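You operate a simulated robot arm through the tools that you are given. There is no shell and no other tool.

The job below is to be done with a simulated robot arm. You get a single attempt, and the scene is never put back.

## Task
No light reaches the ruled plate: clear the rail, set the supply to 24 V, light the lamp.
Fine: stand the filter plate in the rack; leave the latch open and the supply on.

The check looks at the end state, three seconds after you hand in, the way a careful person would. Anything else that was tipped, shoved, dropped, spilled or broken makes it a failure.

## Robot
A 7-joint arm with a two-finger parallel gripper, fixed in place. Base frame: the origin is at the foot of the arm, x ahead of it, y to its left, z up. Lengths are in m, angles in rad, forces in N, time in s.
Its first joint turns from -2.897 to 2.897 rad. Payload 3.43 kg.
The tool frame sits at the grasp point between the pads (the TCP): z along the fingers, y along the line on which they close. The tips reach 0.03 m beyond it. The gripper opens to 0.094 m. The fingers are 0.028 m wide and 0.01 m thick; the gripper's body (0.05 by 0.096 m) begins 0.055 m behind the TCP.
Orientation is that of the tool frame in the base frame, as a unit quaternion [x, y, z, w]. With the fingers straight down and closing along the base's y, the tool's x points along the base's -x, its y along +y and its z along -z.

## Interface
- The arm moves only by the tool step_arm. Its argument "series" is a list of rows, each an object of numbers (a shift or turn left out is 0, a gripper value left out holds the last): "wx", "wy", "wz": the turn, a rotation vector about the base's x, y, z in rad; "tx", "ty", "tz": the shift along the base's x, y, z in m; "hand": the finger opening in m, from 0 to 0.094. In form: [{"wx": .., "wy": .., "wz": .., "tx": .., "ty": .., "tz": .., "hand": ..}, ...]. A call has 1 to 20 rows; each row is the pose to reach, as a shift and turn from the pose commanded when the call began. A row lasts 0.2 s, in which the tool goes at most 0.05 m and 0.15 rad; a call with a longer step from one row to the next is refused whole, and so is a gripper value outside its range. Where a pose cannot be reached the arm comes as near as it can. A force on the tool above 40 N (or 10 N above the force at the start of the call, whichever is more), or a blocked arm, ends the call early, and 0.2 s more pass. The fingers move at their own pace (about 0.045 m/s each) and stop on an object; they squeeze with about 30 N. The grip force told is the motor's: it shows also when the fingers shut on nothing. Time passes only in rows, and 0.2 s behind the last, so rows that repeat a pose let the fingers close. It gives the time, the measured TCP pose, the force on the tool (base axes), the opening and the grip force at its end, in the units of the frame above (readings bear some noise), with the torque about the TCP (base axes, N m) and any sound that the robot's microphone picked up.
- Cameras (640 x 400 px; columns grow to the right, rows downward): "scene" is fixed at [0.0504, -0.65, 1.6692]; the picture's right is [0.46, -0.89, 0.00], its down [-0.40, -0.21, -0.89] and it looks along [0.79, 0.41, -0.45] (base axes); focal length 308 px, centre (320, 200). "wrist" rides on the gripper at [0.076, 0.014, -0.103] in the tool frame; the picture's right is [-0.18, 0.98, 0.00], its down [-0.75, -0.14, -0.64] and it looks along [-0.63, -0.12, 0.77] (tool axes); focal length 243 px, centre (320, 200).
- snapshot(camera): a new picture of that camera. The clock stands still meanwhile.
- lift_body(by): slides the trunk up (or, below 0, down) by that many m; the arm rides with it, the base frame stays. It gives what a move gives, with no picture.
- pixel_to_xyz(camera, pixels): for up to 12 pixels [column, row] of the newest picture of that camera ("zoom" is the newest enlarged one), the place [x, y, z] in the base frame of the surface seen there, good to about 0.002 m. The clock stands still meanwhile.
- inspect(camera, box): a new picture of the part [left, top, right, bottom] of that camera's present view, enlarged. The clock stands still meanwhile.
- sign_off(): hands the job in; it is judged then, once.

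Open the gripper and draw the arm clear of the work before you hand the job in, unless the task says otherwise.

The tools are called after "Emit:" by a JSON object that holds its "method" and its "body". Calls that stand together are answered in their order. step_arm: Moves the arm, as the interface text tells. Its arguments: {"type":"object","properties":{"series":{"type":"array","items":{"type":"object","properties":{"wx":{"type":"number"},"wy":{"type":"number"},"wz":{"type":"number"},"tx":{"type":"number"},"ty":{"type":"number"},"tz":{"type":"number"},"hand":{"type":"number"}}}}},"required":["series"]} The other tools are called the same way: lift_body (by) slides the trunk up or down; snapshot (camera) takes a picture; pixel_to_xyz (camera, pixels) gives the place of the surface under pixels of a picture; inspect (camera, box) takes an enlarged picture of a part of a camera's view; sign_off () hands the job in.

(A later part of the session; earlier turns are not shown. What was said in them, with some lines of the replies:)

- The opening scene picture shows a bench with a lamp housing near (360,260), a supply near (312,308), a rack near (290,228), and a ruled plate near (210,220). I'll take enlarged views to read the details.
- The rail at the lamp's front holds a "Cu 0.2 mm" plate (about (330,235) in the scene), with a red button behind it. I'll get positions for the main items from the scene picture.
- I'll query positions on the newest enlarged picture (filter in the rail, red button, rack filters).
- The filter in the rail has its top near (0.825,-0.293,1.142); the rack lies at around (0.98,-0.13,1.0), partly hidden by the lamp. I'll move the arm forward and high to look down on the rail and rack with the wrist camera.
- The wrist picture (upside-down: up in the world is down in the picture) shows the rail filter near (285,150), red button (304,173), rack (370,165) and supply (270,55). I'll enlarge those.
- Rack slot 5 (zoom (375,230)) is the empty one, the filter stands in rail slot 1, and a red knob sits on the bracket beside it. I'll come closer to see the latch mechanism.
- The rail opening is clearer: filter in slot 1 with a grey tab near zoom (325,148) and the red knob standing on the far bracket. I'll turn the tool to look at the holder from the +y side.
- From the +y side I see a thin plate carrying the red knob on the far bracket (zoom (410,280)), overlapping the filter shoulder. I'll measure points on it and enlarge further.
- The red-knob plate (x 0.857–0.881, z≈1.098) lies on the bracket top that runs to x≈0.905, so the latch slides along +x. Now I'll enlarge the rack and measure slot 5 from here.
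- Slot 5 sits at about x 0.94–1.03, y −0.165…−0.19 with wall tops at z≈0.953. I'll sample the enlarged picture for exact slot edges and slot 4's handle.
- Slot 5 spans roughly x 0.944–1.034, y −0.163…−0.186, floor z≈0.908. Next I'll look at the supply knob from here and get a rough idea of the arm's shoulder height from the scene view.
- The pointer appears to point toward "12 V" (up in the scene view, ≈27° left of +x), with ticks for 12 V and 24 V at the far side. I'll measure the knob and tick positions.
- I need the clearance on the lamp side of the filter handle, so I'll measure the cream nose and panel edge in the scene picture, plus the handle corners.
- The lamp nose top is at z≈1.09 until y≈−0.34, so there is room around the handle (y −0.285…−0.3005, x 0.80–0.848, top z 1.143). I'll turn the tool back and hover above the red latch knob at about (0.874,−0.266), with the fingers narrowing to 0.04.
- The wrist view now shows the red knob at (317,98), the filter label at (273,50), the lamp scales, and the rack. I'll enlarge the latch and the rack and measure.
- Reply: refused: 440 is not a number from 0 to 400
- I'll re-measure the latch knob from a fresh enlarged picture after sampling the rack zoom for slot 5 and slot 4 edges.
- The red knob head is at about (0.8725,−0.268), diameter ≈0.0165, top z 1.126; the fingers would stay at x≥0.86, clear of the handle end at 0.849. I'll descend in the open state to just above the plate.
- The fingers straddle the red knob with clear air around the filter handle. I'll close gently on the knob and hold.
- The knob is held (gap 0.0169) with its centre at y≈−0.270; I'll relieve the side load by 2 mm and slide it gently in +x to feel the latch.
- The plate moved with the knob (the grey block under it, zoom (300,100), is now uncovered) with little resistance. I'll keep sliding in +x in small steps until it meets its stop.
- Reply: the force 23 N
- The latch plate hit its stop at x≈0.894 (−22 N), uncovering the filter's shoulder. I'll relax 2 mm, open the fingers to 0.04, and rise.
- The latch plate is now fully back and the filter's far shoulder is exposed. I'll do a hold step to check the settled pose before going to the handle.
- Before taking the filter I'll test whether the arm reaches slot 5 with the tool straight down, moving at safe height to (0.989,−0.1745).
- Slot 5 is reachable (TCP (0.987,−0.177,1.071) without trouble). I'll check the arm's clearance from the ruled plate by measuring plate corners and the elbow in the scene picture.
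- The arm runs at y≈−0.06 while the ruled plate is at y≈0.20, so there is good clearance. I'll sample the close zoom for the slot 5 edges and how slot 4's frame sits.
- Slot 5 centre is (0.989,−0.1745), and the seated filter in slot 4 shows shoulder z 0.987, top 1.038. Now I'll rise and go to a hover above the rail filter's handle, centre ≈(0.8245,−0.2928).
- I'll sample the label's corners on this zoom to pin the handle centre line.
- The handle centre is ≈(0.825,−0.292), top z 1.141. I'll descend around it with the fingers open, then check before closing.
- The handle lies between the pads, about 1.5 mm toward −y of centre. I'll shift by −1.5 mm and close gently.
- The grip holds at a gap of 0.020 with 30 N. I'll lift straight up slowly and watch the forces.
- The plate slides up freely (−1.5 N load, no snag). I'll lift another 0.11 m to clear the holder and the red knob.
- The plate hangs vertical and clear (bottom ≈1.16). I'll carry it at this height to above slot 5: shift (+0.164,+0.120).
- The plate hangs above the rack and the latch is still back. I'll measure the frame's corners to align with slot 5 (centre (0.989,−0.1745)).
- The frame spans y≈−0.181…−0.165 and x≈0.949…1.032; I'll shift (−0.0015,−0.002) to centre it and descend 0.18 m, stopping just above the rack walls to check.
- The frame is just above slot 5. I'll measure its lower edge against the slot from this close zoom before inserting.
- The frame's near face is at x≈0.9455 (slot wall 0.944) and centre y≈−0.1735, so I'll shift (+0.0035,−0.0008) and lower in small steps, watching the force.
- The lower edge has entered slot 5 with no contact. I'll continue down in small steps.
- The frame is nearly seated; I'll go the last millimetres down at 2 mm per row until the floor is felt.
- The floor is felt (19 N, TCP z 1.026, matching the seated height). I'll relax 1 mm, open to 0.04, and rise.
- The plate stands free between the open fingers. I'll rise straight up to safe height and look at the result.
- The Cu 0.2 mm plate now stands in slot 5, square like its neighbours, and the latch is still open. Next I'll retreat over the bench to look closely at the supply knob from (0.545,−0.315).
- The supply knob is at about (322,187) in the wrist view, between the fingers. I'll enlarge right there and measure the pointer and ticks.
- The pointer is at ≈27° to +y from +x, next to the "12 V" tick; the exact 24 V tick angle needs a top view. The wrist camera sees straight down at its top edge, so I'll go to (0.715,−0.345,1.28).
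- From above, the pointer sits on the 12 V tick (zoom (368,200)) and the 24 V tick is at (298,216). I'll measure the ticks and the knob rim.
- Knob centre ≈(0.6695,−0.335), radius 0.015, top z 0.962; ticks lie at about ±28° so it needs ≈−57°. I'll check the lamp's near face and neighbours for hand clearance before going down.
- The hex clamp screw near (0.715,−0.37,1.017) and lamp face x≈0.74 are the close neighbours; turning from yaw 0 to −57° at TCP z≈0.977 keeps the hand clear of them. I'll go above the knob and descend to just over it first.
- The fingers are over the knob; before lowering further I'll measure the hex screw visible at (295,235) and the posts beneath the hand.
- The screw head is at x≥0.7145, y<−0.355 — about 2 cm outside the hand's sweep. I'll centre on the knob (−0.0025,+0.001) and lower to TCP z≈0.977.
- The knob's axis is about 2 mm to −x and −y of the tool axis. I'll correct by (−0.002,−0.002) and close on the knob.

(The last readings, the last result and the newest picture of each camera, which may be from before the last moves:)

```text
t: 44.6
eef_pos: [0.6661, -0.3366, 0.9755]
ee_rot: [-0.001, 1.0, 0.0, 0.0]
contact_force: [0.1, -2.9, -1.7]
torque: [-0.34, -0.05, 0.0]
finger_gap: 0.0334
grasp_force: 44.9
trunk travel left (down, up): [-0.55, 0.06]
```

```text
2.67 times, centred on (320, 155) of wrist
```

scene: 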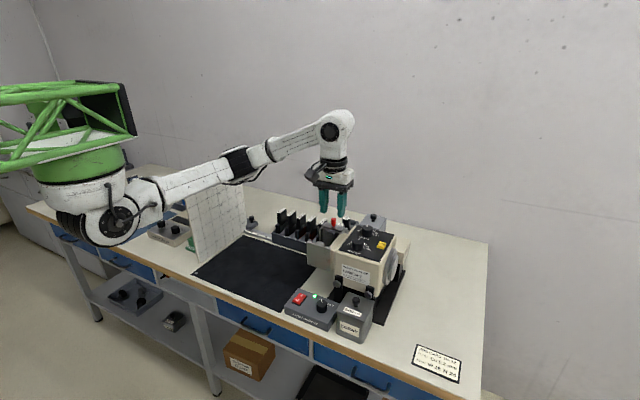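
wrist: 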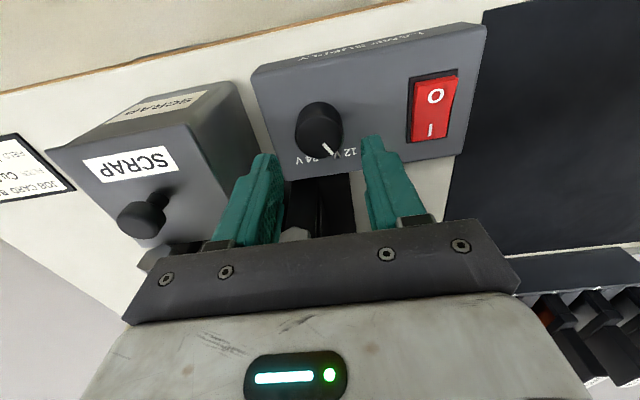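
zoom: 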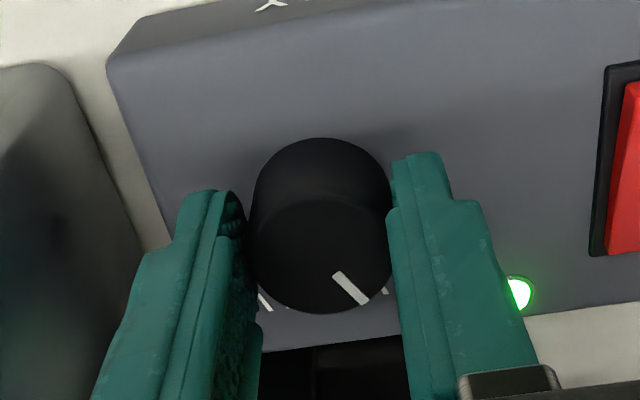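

The knob is held at gap 0.0334 with little side load. I'll turn by −0.5 rad first in small steps and look.

Emit:
{"method": "step_arm", "body": {"series": [{"wz": -0.08}, {"wz": -0.16}, {"wz": -0.24}, {"wz": -0.32}, {"wz": -0.4}, {"wz": -0.5}, {"wz": -0.5}]}}

Emit:
{"method": "inspect", "body": {"camera": "wrist", "box": [230, 80, 410, 230]}}

Emit:
{"method": "inspect", "body": {"camera": "scene", "box": [280, 250, 380, 340]}}

```text
t: 46.2
eef_pos: [0.666, -0.3338, 0.9763]
ee_rot: [0.247, 0.969, 0.002, -0.001]
contact_force: [2.1, 10.6, -29.0]
torque: [-0.26, -0.62, 0.06]
finger_gap: 0.0332
grasp_force: 44.8
trunk travel left (down, up): [-0.55, 0.06]
```

```text
2.67 times, centred on (320, 155) of wrist
```

zoom: 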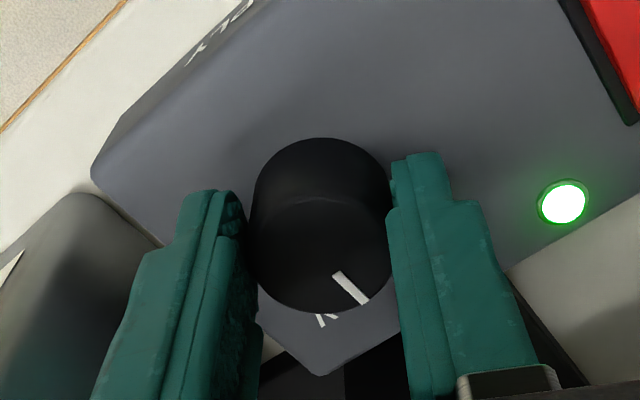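

```text
4.44 times, centred on (330, 295) of scene
```

zoom: 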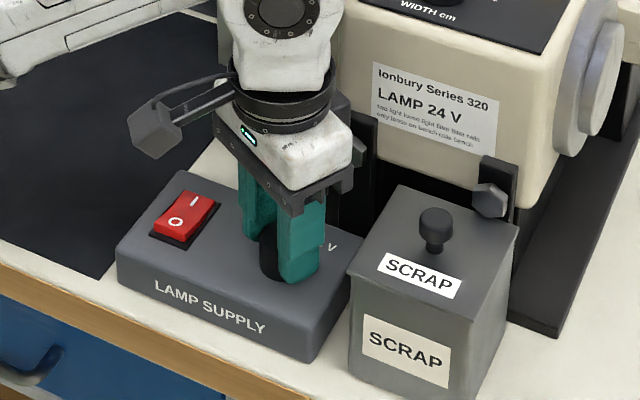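

The knob follows the fingers (pointer turned −0.5 rad), but −29 N vertical load built up. I'll ease 2 mm down before continuing.

Emit:
{"method": "step_arm", "body": {"series": [{"tz": -0.001, "ty": -0.001}, {"tz": -0.002, "ty": -0.002}, {"tz": -0.002, "ty": -0.002}]}}

```text
t: 47.0
eef_pos: [0.6683, -0.3343, 0.9751]
ee_rot: [0.246, 0.969, 0.005, -0.004]
contact_force: [0.1, 22.2, 5.2]
torque: [1.03, 0.91, 0.04]
finger_gap: 0.0337
grasp_force: 44.4
trunk travel left (down, up): [-0.55, 0.06]
stopped in row 3: the force on the tool passed its limit at 42 N (the readings are from after the stop); the commanded pose is now the measured one
```

The −y correction pushed against the knob (22 N back in +y). I'll ease back +1.5 mm in y and read again.

Emit:
{"method": "step_arm", "body": {"series": [{"ty": 0.001}, {"ty": 0.0015}]}}

```text
t: 47.5
eef_pos: [0.6673, -0.335, 0.9769]
ee_rot: [0.247, 0.969, 0.003, -0.003]
contact_force: [-0.3, 22.0, 8.5]
torque: [1.08, 0.96, 0.07]
finger_gap: 0.0335
grasp_force: 45.4
trunk travel left (down, up): [-0.55, 0.06]
```

The load stays, locked in by the grip, so I'll release the knob, let the arm relax, and look at where the pointer is.

Emit:
{"method": "step_arm", "body": {"series": [{"hand": 0.05}, {"hand": 0.05}, {"hand": 0.05}]}}

Emit:
{"method": "inspect", "body": {"camera": "wrist", "box": [230, 80, 410, 230]}}

Emit:
{"method": "inspect", "body": {"camera": "scene", "box": [280, 250, 380, 340]}}

```text
t: 48.4
eef_pos: [0.6673, -0.3363, 0.975]
ee_rot: [0.248, 0.969, 0.003, -0.003]
contact_force: [0.0, 0.6, 0.0]
torque: [-0.05, -0.01, -0.01]
finger_gap: 0.0497
grasp_force: 0.1
trunk travel left (down, up): [-0.55, 0.06]
```

```text
2.67 times, centred on (320, 155) of wrist
```

zoom: 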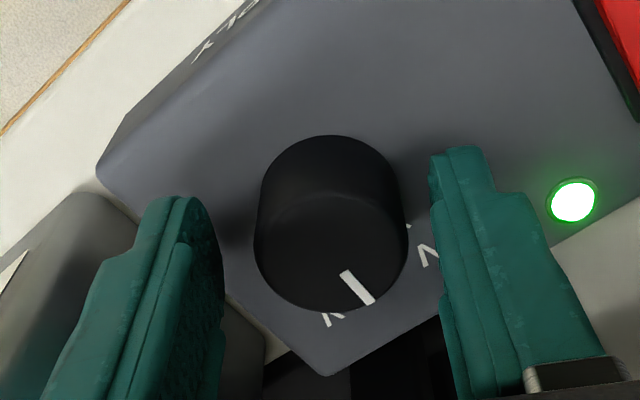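

```text
4.44 times, centred on (330, 295) of scene
```

zoom: 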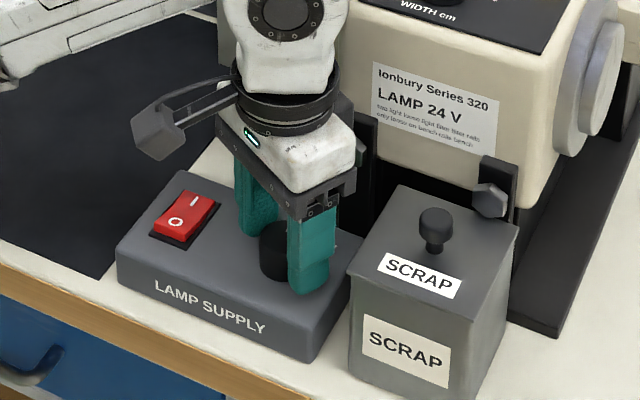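

Released cleanly; the knob holds its halfway position. It sits about 2.4 mm to the picture's right of the tool axis, so I'll recentre (+0.0015,+0.0018) and regrip.

Emit:
{"method": "step_arm", "body": {"series": [{"tx": 0.0015, "ty": 0.0018, "tz": 0.001}, {"tx": 0.0015, "ty": 0.0018, "tz": 0.001, "hand": 0.038}, {"tx": 0.0015, "ty": 0.0018, "tz": 0.001, "hand": 0.029}, {"tx": 0.0015, "ty": 0.0018, "tz": 0.001, "hand": 0.029}, {"tx": 0.0015, "ty": 0.0018, "tz": 0.001, "hand": 0.029}]}}

Emit:
{"method": "inspect", "body": {"camera": "wrist", "box": [230, 80, 410, 230]}}

```text
t: 49.5
eef_pos: [0.6686, -0.3361, 0.9758]
ee_rot: [0.247, 0.969, 0.002, -0.003]
contact_force: [-4.0, -8.2, -1.7]
torque: [-0.74, 0.19, 0.0]
finger_gap: 0.0338
grasp_force: 45.1
trunk travel left (down, up): [-0.55, 0.06]
```

```text
2.67 times, centred on (320, 155) of wrist
```

zoom: 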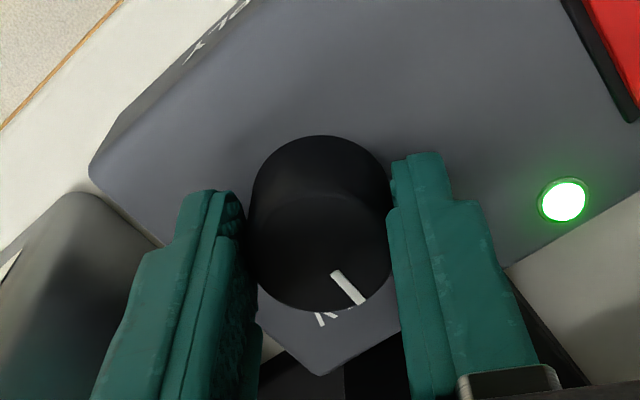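

Side load is only ≈9 N. I'll nudge 1 mm along the closing line and turn −0.25 rad, checking the force.

Emit:
{"method": "step_arm", "body": {"series": [{"tx": -0.0005, "ty": -0.0009, "wz": -0.05}, {"tx": -0.0005, "ty": -0.0009, "wz": -0.1}, {"tx": -0.0005, "ty": -0.0009, "wz": -0.15}, {"tx": -0.0005, "ty": -0.0009, "wz": -0.2}, {"tx": -0.0005, "ty": -0.0009, "wz": -0.25}]}}

```text
t: 50.8
eef_pos: [0.6699, -0.3349, 0.9756]
ee_rot: [0.365, 0.931, 0.003, -0.003]
contact_force: [5.4, -10.6, -8.3]
torque: [-0.09, 0.79, -0.01]
finger_gap: 0.0332
grasp_force: 44.9
trunk travel left (down, up): [-0.55, 0.06]
```

Turned to −0.75 rad total with modest forces. I'll continue another −0.22 rad and look at the pointer against the 24 V tick.

Emit:
{"method": "step_arm", "body": {"series": [{"wz": -0.05}, {"wz": -0.1}, {"wz": -0.15}, {"wz": -0.22}, {"wz": -0.22}]}}

Emit:
{"method": "inspect", "body": {"camera": "wrist", "box": [230, 80, 410, 230]}}

Emit:
{"method": "inspect", "body": {"camera": "scene", "box": [300, 275, 350, 325]}}

```text
t: 52.0
eef_pos: [0.6685, -0.334, 0.9752]
ee_rot: [0.466, 0.885, 0.003, -0.003]
contact_force: [7.6, -1.4, -10.9]
torque: [-1.02, -0.36, 0.01]
finger_gap: 0.0336
grasp_force: 45.4
trunk travel left (down, up): [-0.55, 0.06]
```

```text
2.67 times, centred on (320, 155) of wrist
```

zoom: 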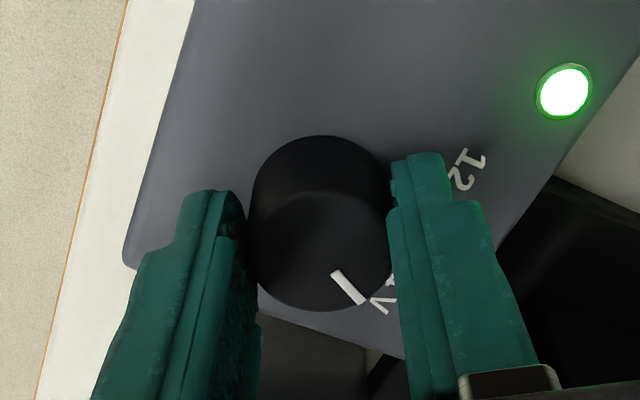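

```text
8.00 times, centred on (325, 300) of scene
```

zoom: 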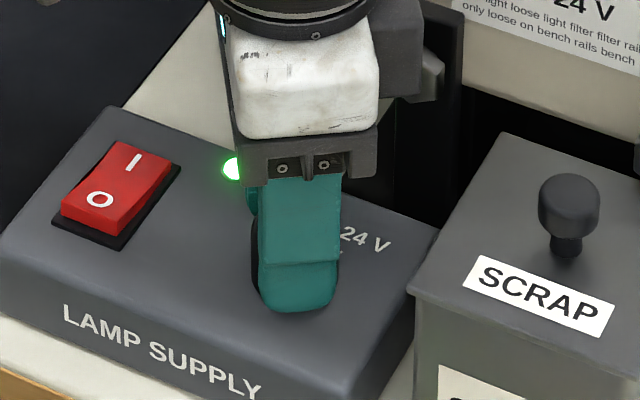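

The tool has turned −55.5°, so the pointer should be near the 24 V tick. I'll release and rise a little to check it from above.

Emit:
{"method": "step_arm", "body": {"series": [{"hand": 0.05}, {"hand": 0.05}, {"hand": 0.05}, {"hand": 0.05, "tz": 0.03}, {"hand": 0.05, "tz": 0.07}, {"hand": 0.05, "tz": 0.11}, {"hand": 0.05, "tz": 0.11}]}}

Emit:
{"method": "inspect", "body": {"camera": "wrist", "box": [250, 40, 390, 140]}}

Emit:
{"method": "inspect", "body": {"camera": "scene", "box": [300, 275, 350, 325]}}

Emit:
{"method": "snapshot", "body": {"camera": "wrist"}}

```text
t: 53.5
eef_pos: [0.6688, -0.3352, 1.0894]
ee_rot: [0.466, 0.885, 0.003, -0.003]
contact_force: [0.6, 0.0, 0.0]
torque: [-0.05, -0.05, 0.02]
finger_gap: 0.0501
grasp_force: 0.0
trunk travel left (down, up): [-0.55, 0.06]
```

```text
4.00 times, centred on (320, 90) of wrist
```

zoom: 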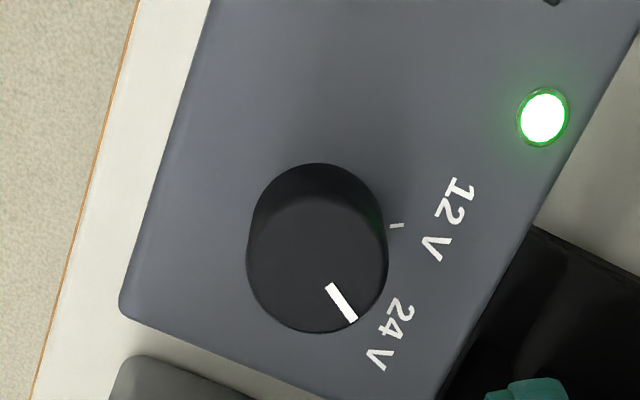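

```text
8.00 times, centred on (325, 300) of scene
```

zoom: 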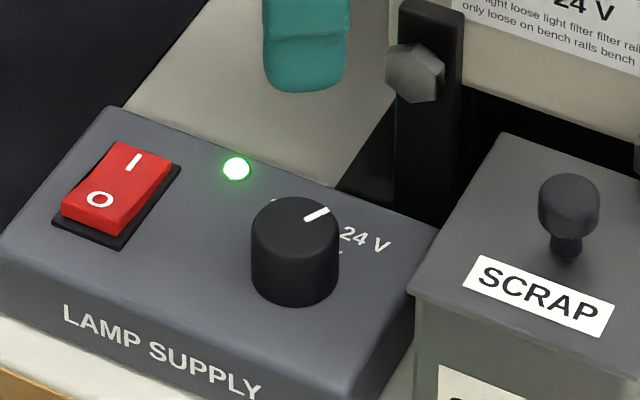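

```text
taken
```

wrist: 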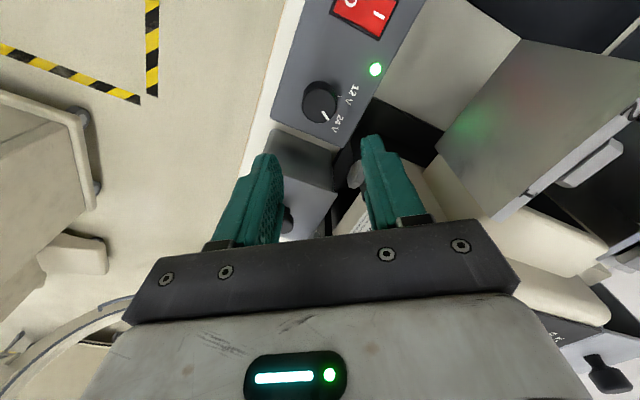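

The pointer has moved off 12 V toward 24 V, but I want the accurate top view again. I'll rise, turn back to yaw 0, and return to the viewing pose (0.715,−0.345,1.28).

Emit:
{"method": "step_arm", "body": {"series": [{"tz": 0.04}, {"tz": 0.08, "wz": 0.1}, {"tz": 0.12, "wz": 0.24}, {"tz": 0.16, "wz": 0.38}, {"tz": 0.191, "wz": 0.52}, {"tz": 0.191, "wz": 0.66, "tx": 0.012, "ty": -0.002}, {"tz": 0.191, "wz": 0.8, "tx": 0.024, "ty": -0.005}, {"tz": 0.191, "wz": 0.94, "tx": 0.036, "ty": -0.008}, {"tz": 0.191, "wz": 0.97, "tx": 0.046, "ty": -0.01}, {"tz": 0.191, "wz": 0.97, "tx": 0.046, "ty": -0.01}]}}

Emit:
{"method": "snapshot", "body": {"camera": "wrist"}}

Emit:
{"method": "inspect", "body": {"camera": "wrist", "box": [280, 0, 360, 60]}}

```text
t: 55.8
eef_pos: [0.7152, -0.344, 1.2766]
ee_rot: [-0.001, 1.0, 0.002, -0.003]
contact_force: [-0.8, -0.5, -0.7]
torque: [0.04, -0.03, 0.01]
finger_gap: 0.0499
grasp_force: 0.0
trunk travel left (down, up): [-0.55, 0.06]
```

```text
taken
```

wrist: 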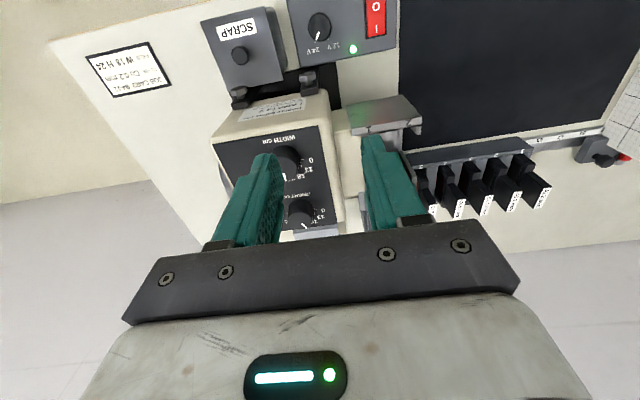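

```text
6.67 times, centred on (320, 30) of wrist
```

zoom: 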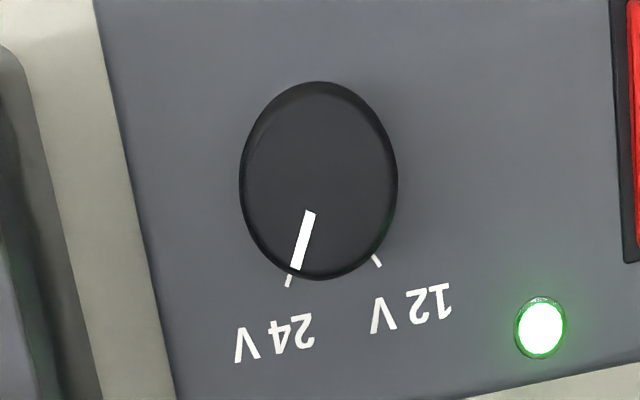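

The pointer now lines up with the 24 V tick (pointer ≈−30°, mirror of the initial +30° at 12 V), and the supply LED is green with the rocker on I. Next is the yellow LAMP button; I'll measure it from the scene view and move the hand over that side.

Emit:
{"method": "step_arm", "body": {"series": [{"tx": 0.02, "ty": -0.02, "tz": 0.02}, {"tx": 0.04, "ty": -0.05, "tz": 0.02}, {"tx": 0.06, "ty": -0.08, "tz": 0.02}, {"tx": 0.08, "ty": -0.1, "tz": 0.02}, {"tx": 0.08, "ty": -0.1, "tz": 0.02}]}}

Emit:
{"method": "snapshot", "body": {"camera": "wrist"}}

Emit:
{"method": "inspect", "body": {"camera": "wrist", "box": [220, 20, 420, 150]}}

Emit:
{"method": "inspect", "body": {"camera": "scene", "box": [340, 220, 410, 270]}}

```text
t: 57.0
eef_pos: [0.7949, -0.4453, 1.2981]
ee_rot: [0.0, 1.0, 0.002, -0.003]
contact_force: [0.2, -0.3, -0.6]
torque: [0.02, -0.01, -0.01]
finger_gap: 0.0498
grasp_force: 0.1
trunk travel left (down, up): [-0.55, 0.06]
```

```text
taken
```

wrist: 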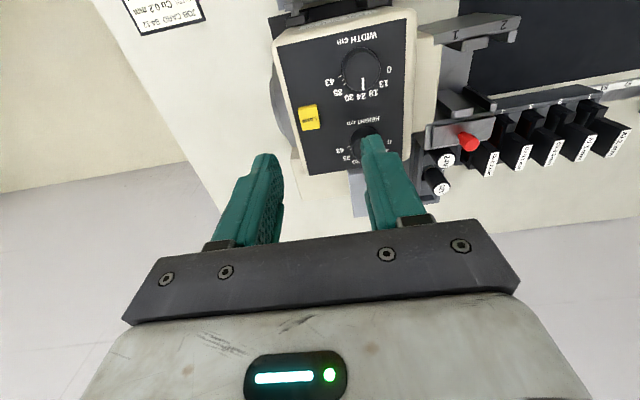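

```text
3.08 times, centred on (320, 85) of wrist
```

zoom: 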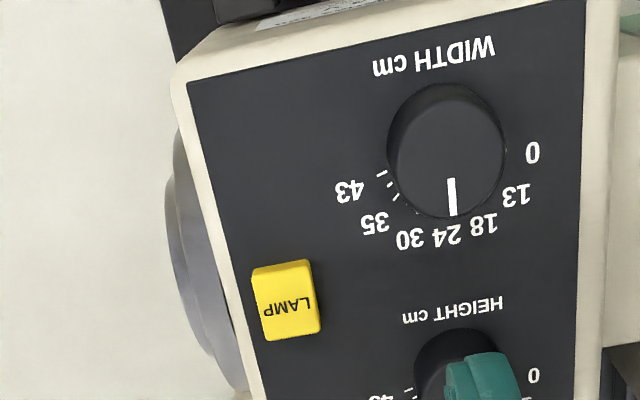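

```text
8.00 times, centred on (375, 245) of scene
```

zoom: 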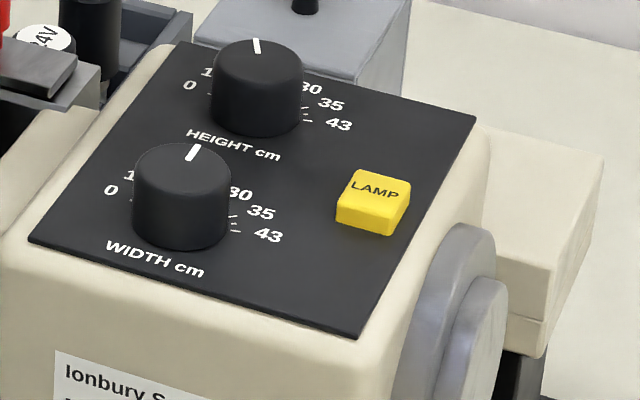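

The yellow LAMP button is clear at scene zoom (374,200). I'll measure it in both views.

Emit:
{"method": "pixel_to_xyz", "body": {"camera": "zoom", "pixels": [[352, 178], [405, 185], [345, 203], [390, 212], [374, 192], [185, 165], [260, 55], [330, 235], [400, 245]]}}

Emit:
{"method": "pixel_to_xyz", "body": {"camera": "wrist", "pixels": [[301, 108], [317, 104], [302, 128], [318, 126], [310, 116], [310, 108]]}}

```text
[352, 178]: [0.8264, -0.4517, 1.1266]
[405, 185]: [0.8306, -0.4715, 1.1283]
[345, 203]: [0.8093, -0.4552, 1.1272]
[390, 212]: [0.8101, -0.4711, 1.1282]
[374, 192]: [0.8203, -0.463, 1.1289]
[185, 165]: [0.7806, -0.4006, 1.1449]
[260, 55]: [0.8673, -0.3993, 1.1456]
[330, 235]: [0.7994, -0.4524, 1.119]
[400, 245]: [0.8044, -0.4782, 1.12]
```

```text
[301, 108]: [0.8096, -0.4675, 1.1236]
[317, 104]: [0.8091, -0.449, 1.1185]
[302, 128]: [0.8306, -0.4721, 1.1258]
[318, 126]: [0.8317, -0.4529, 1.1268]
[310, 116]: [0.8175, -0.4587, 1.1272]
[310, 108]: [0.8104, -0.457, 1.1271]
```

Button centre ≈(0.820,−0.462), top z 1.128. I'll close the fingers, move over it, and descend to ~7 mm above it.

Emit:
{"method": "step_arm", "body": {"series": [{"tx": 0.0125, "ty": -0.008, "hand": 0.0}, {"tx": 0.025, "ty": -0.0165}, {"tx": 0.025, "ty": -0.0165, "tz": -0.035}, {"tx": 0.025, "ty": -0.0165, "tz": -0.07}, {"tx": 0.025, "ty": -0.0165, "tz": -0.1}, {"tx": 0.025, "ty": -0.0165, "tz": -0.122}, {"tx": 0.025, "ty": -0.0165, "tz": -0.132}, {"tx": 0.025, "ty": -0.0165, "tz": -0.132}]}}

Emit:
{"method": "snapshot", "body": {"camera": "wrist"}}

Emit:
{"method": "inspect", "body": {"camera": "scene", "box": [330, 190, 420, 270]}}

```text
t: 58.8
eef_pos: [0.8204, -0.4616, 1.166]
ee_rot: [0.0, 1.0, 0.001, -0.003]
contact_force: [0.2, 0.6, 0.2]
torque: [-0.02, -0.02, 0.0]
finger_gap: 0.0
grasp_force: 30.2
trunk travel left (down, up): [-0.55, 0.06]
```

```text
taken
```

wrist: 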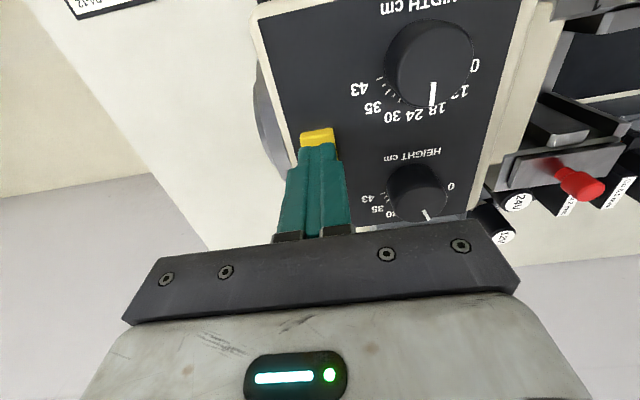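

```text
5.00 times, centred on (375, 230) of scene
```

zoom: 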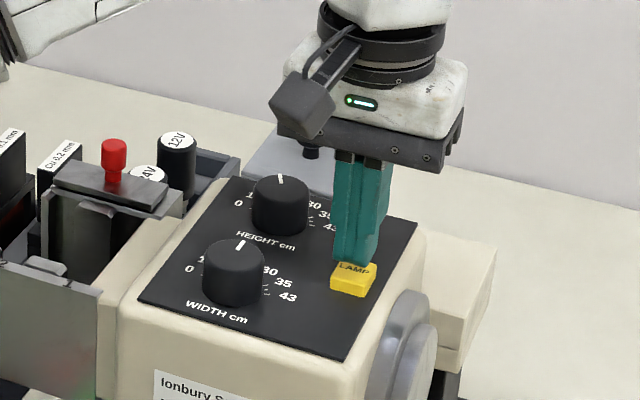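

The closed fingertips are just over the yellow button. I'll lower in small steps to press it and read the force and sound.

Emit:
{"method": "step_arm", "body": {"series": [{"tz": -0.004}, {"tz": -0.007}, {"tz": -0.009}, {"tz": -0.0105}, {"tz": -0.0105}]}}

Emit:
{"method": "snapshot", "body": {"camera": "scene"}}

Emit:
{"method": "inspect", "body": {"camera": "scene", "box": [330, 190, 420, 270]}}

```text
t: 60.0
eef_pos: [0.819, -0.4617, 1.1548]
ee_rot: [0.0, 1.0, 0.001, -0.005]
contact_force: [-0.4, -0.5, 1.1]
torque: [-0.01, 0.01, 0.04]
finger_gap: 0.0002
grasp_force: 29.5
trunk travel left (down, up): [-0.55, 0.06]
heard: click
```

```text
taken
```

scene: 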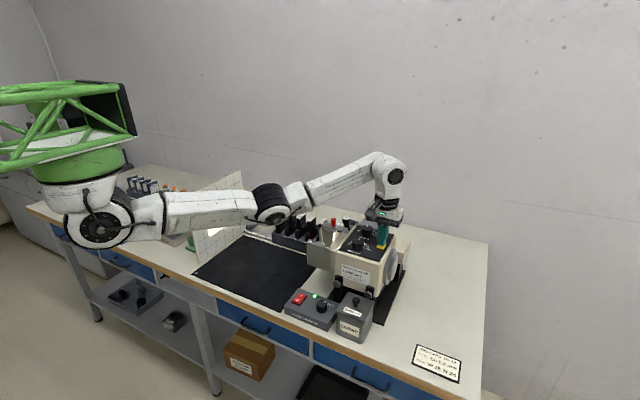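

```text
5.00 times, centred on (375, 230) of scene
```

zoom: 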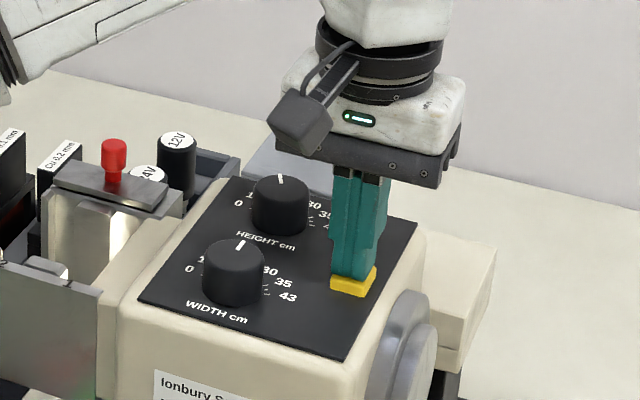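

A click was heard and the holder's inside is now lit at zoom (75,235). I'll raise the fingers off the button and check the light on the ruled plate.

Emit:
{"method": "step_arm", "body": {"series": [{"tz": 0.01}, {"tz": 0.03}, {"tz": 0.06}, {"tz": 0.1}, {"tz": 0.14}]}}

Emit:
{"method": "snapshot", "body": {"camera": "scene"}}

Emit:
{"method": "inspect", "body": {"camera": "scene", "box": [170, 150, 300, 280]}}

Emit:
{"method": "inspect", "body": {"camera": "scene", "box": [290, 200, 410, 290]}}

```text
t: 61.1
eef_pos: [0.8168, -0.4605, 1.2961]
ee_rot: [0.0, 1.0, 0.002, -0.003]
contact_force: [-0.6, -0.4, -1.2]
torque: [-0.02, -0.03, 0.02]
finger_gap: 0.0
grasp_force: 29.6
trunk travel left (down, up): [-0.55, 0.06]
```

```text
taken
```

scene: 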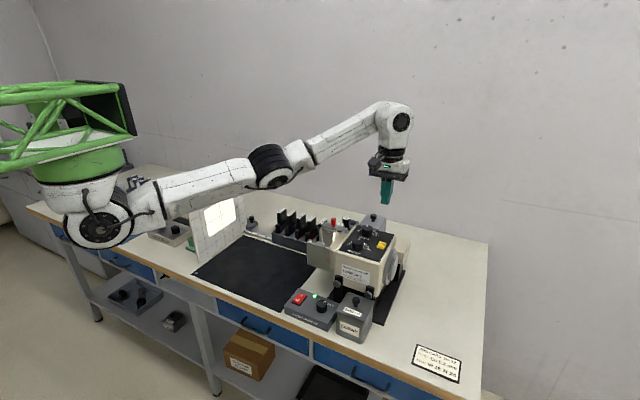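

```text
3.08 times, centred on (235, 215) of scene
```

zoom: 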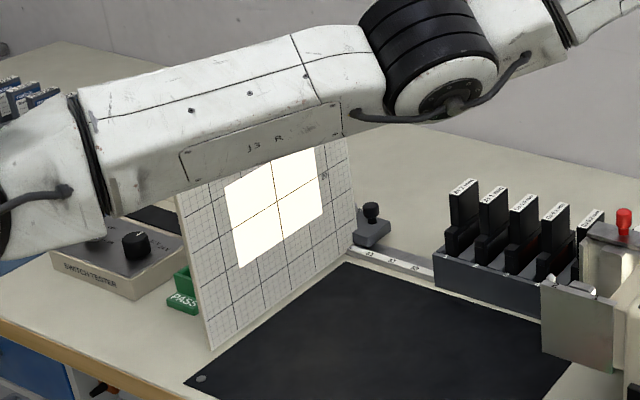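

```text
4.44 times, centred on (350, 245) of scene
```

zoom: 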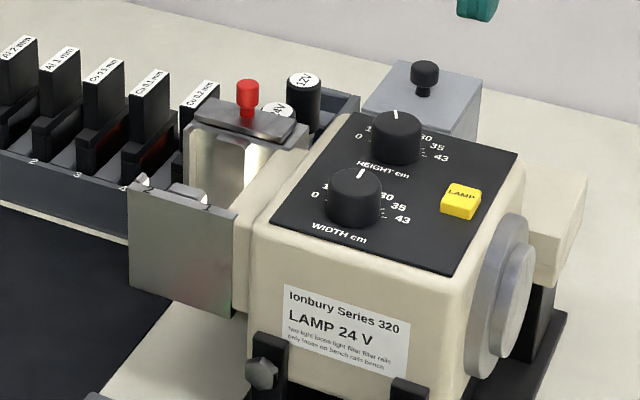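

The ruled plate now shows a bright lit field at about (220,215), latch open, filter in slot 5. I'll open the gripper and draw the arm back toward its starting pose, clear of the work.

Emit:
{"method": "step_arm", "body": {"series": [{"tz": 0.04, "hand": 0.094}, {"tz": 0.08}, {"tz": 0.12}, {"tz": 0.127, "tx": -0.04, "ty": 0.013}, {"tz": 0.127, "tx": -0.085, "ty": 0.028}, {"tz": 0.127, "tx": -0.13, "ty": 0.043}, {"tz": 0.127, "tx": -0.175, "ty": 0.058}, {"tz": 0.127, "tx": -0.22, "ty": 0.073}, {"tz": 0.127, "tx": -0.265, "ty": 0.088}, {"tz": 0.127, "tx": -0.31, "ty": 0.103}, {"tz": 0.127, "tx": -0.355, "ty": 0.118}, {"tz": 0.127, "tx": -0.4, "ty": 0.133}, {"tz": 0.127, "tx": -0.44, "ty": 0.146}, {"tz": 0.127, "tx": -0.459, "ty": 0.15}]}}

Emit:
{"method": "snapshot", "body": {"camera": "scene"}}

Emit:
{"method": "inspect", "body": {"camera": "scene", "box": [250, 195, 410, 345]}}

Emit:
{"method": "inspect", "body": {"camera": "scene", "box": [120, 150, 290, 290]}}

```text
t: 64.3
eef_pos: [0.4453, -0.4055, 1.5096]
ee_rot: [-0.205, 0.965, -0.032, -0.162]
contact_force: [0.1, 0.2, 1.1]
torque: [0.02, 0.02, 0.0]
finger_gap: 0.094
grasp_force: 0.1
out of reach, approached as far as the arm can: row 2, 3, 4, 5, 6, 7, 8, 9, 10, 11, 12
trunk travel left (down, up): [-0.55, 0.06]
stopped in row 14: the arm was blocked; the commanded pose is now the measured one
```

```text
taken
```

scene: 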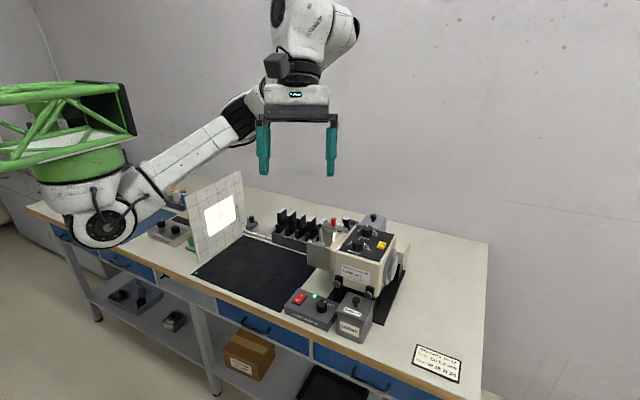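

```text
2.67 times, centred on (330, 270) of scene
```

zoom: 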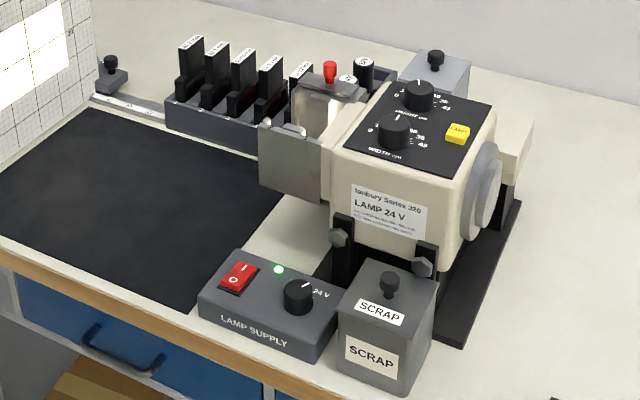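

```text
2.86 times, centred on (205, 220) of scene
```

zoom: 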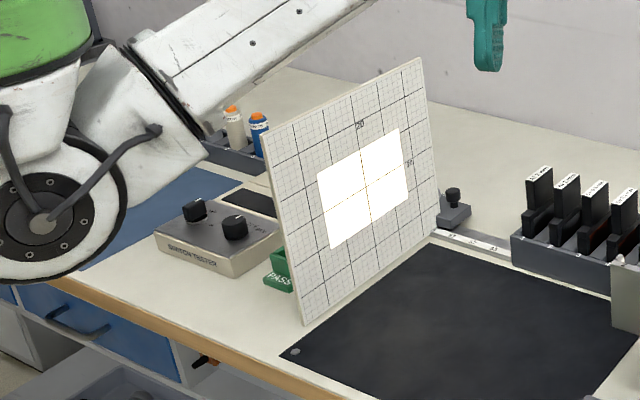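

The arm stopped short of its target but is clear, above and in front of the bench with the gripper open; the plate stays lit. One last enlarged check of latch, rack and supply (no time passes).

Emit:
{"method": "inspect", "body": {"camera": "scene", "box": [265, 200, 355, 260]}}

Emit:
{"method": "inspect", "body": {"camera": "scene", "box": [280, 280, 380, 345]}}

```text
6.67 times, centred on (310, 230) of scene
```

zoom: 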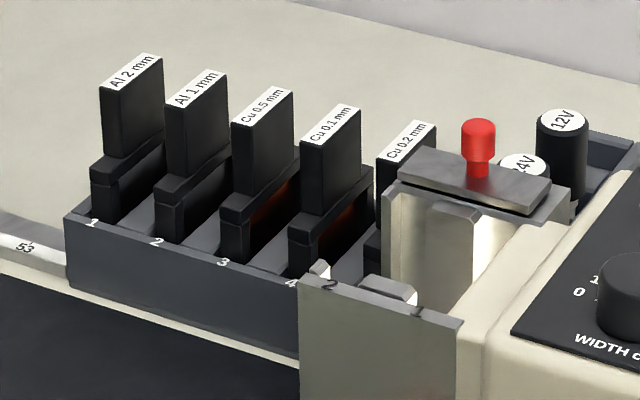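

```text
6.15 times, centred on (330, 312) of scene
```

zoom: 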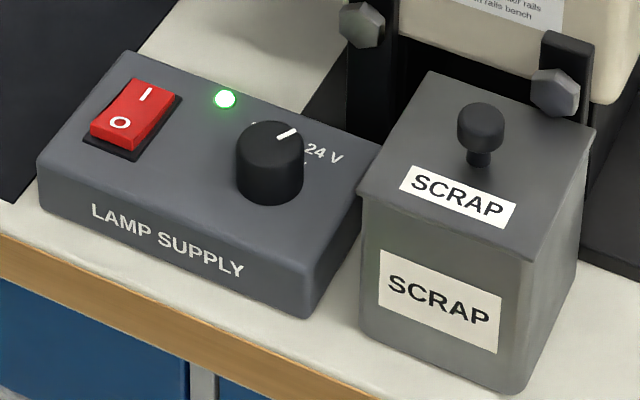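

The final views match the job. The Cu 0.2 mm plate stands in slot 5, the rail is empty and the latch is back. The supply is on at 24 V, the ruled plate is lit, and the arm is clear with the gripper open. I'm handing in now.

Emit:
{"method": "sign_off", "body": {}}

```text
The job is handed in.
```

The job is done and handed in: light now reaches the ruled plate. The lamp was still lit in the last picture before handing in. I don't have the check's verdict.

- **Rail and rack:** I slid the latch open and lifted the Cu 0.2 mm filter plate out of the rail. It now stands in rack slot 5. The latch is still open.
- **Supply:** The knob is turned from 12 V to the 24 V mark. The supply is still on, with its green light showing.
- **Lamp:** I pressed the LAMP button once and heard a click.
- **Arm:** On the way back the arm ran out of reach and stopped short of its starting pose. It rests above the bench, clear of the work, with the gripper open. The last pictures show nothing else out of place.

While I turned the supply knob, the force limit stopped one move at 42 N. I released the knob, took a new grip and finished the turn.

I left the width and height knobs alone because the task didn't mention them. The job card asks for W 18 and H 24, but the width knob points at about 24.
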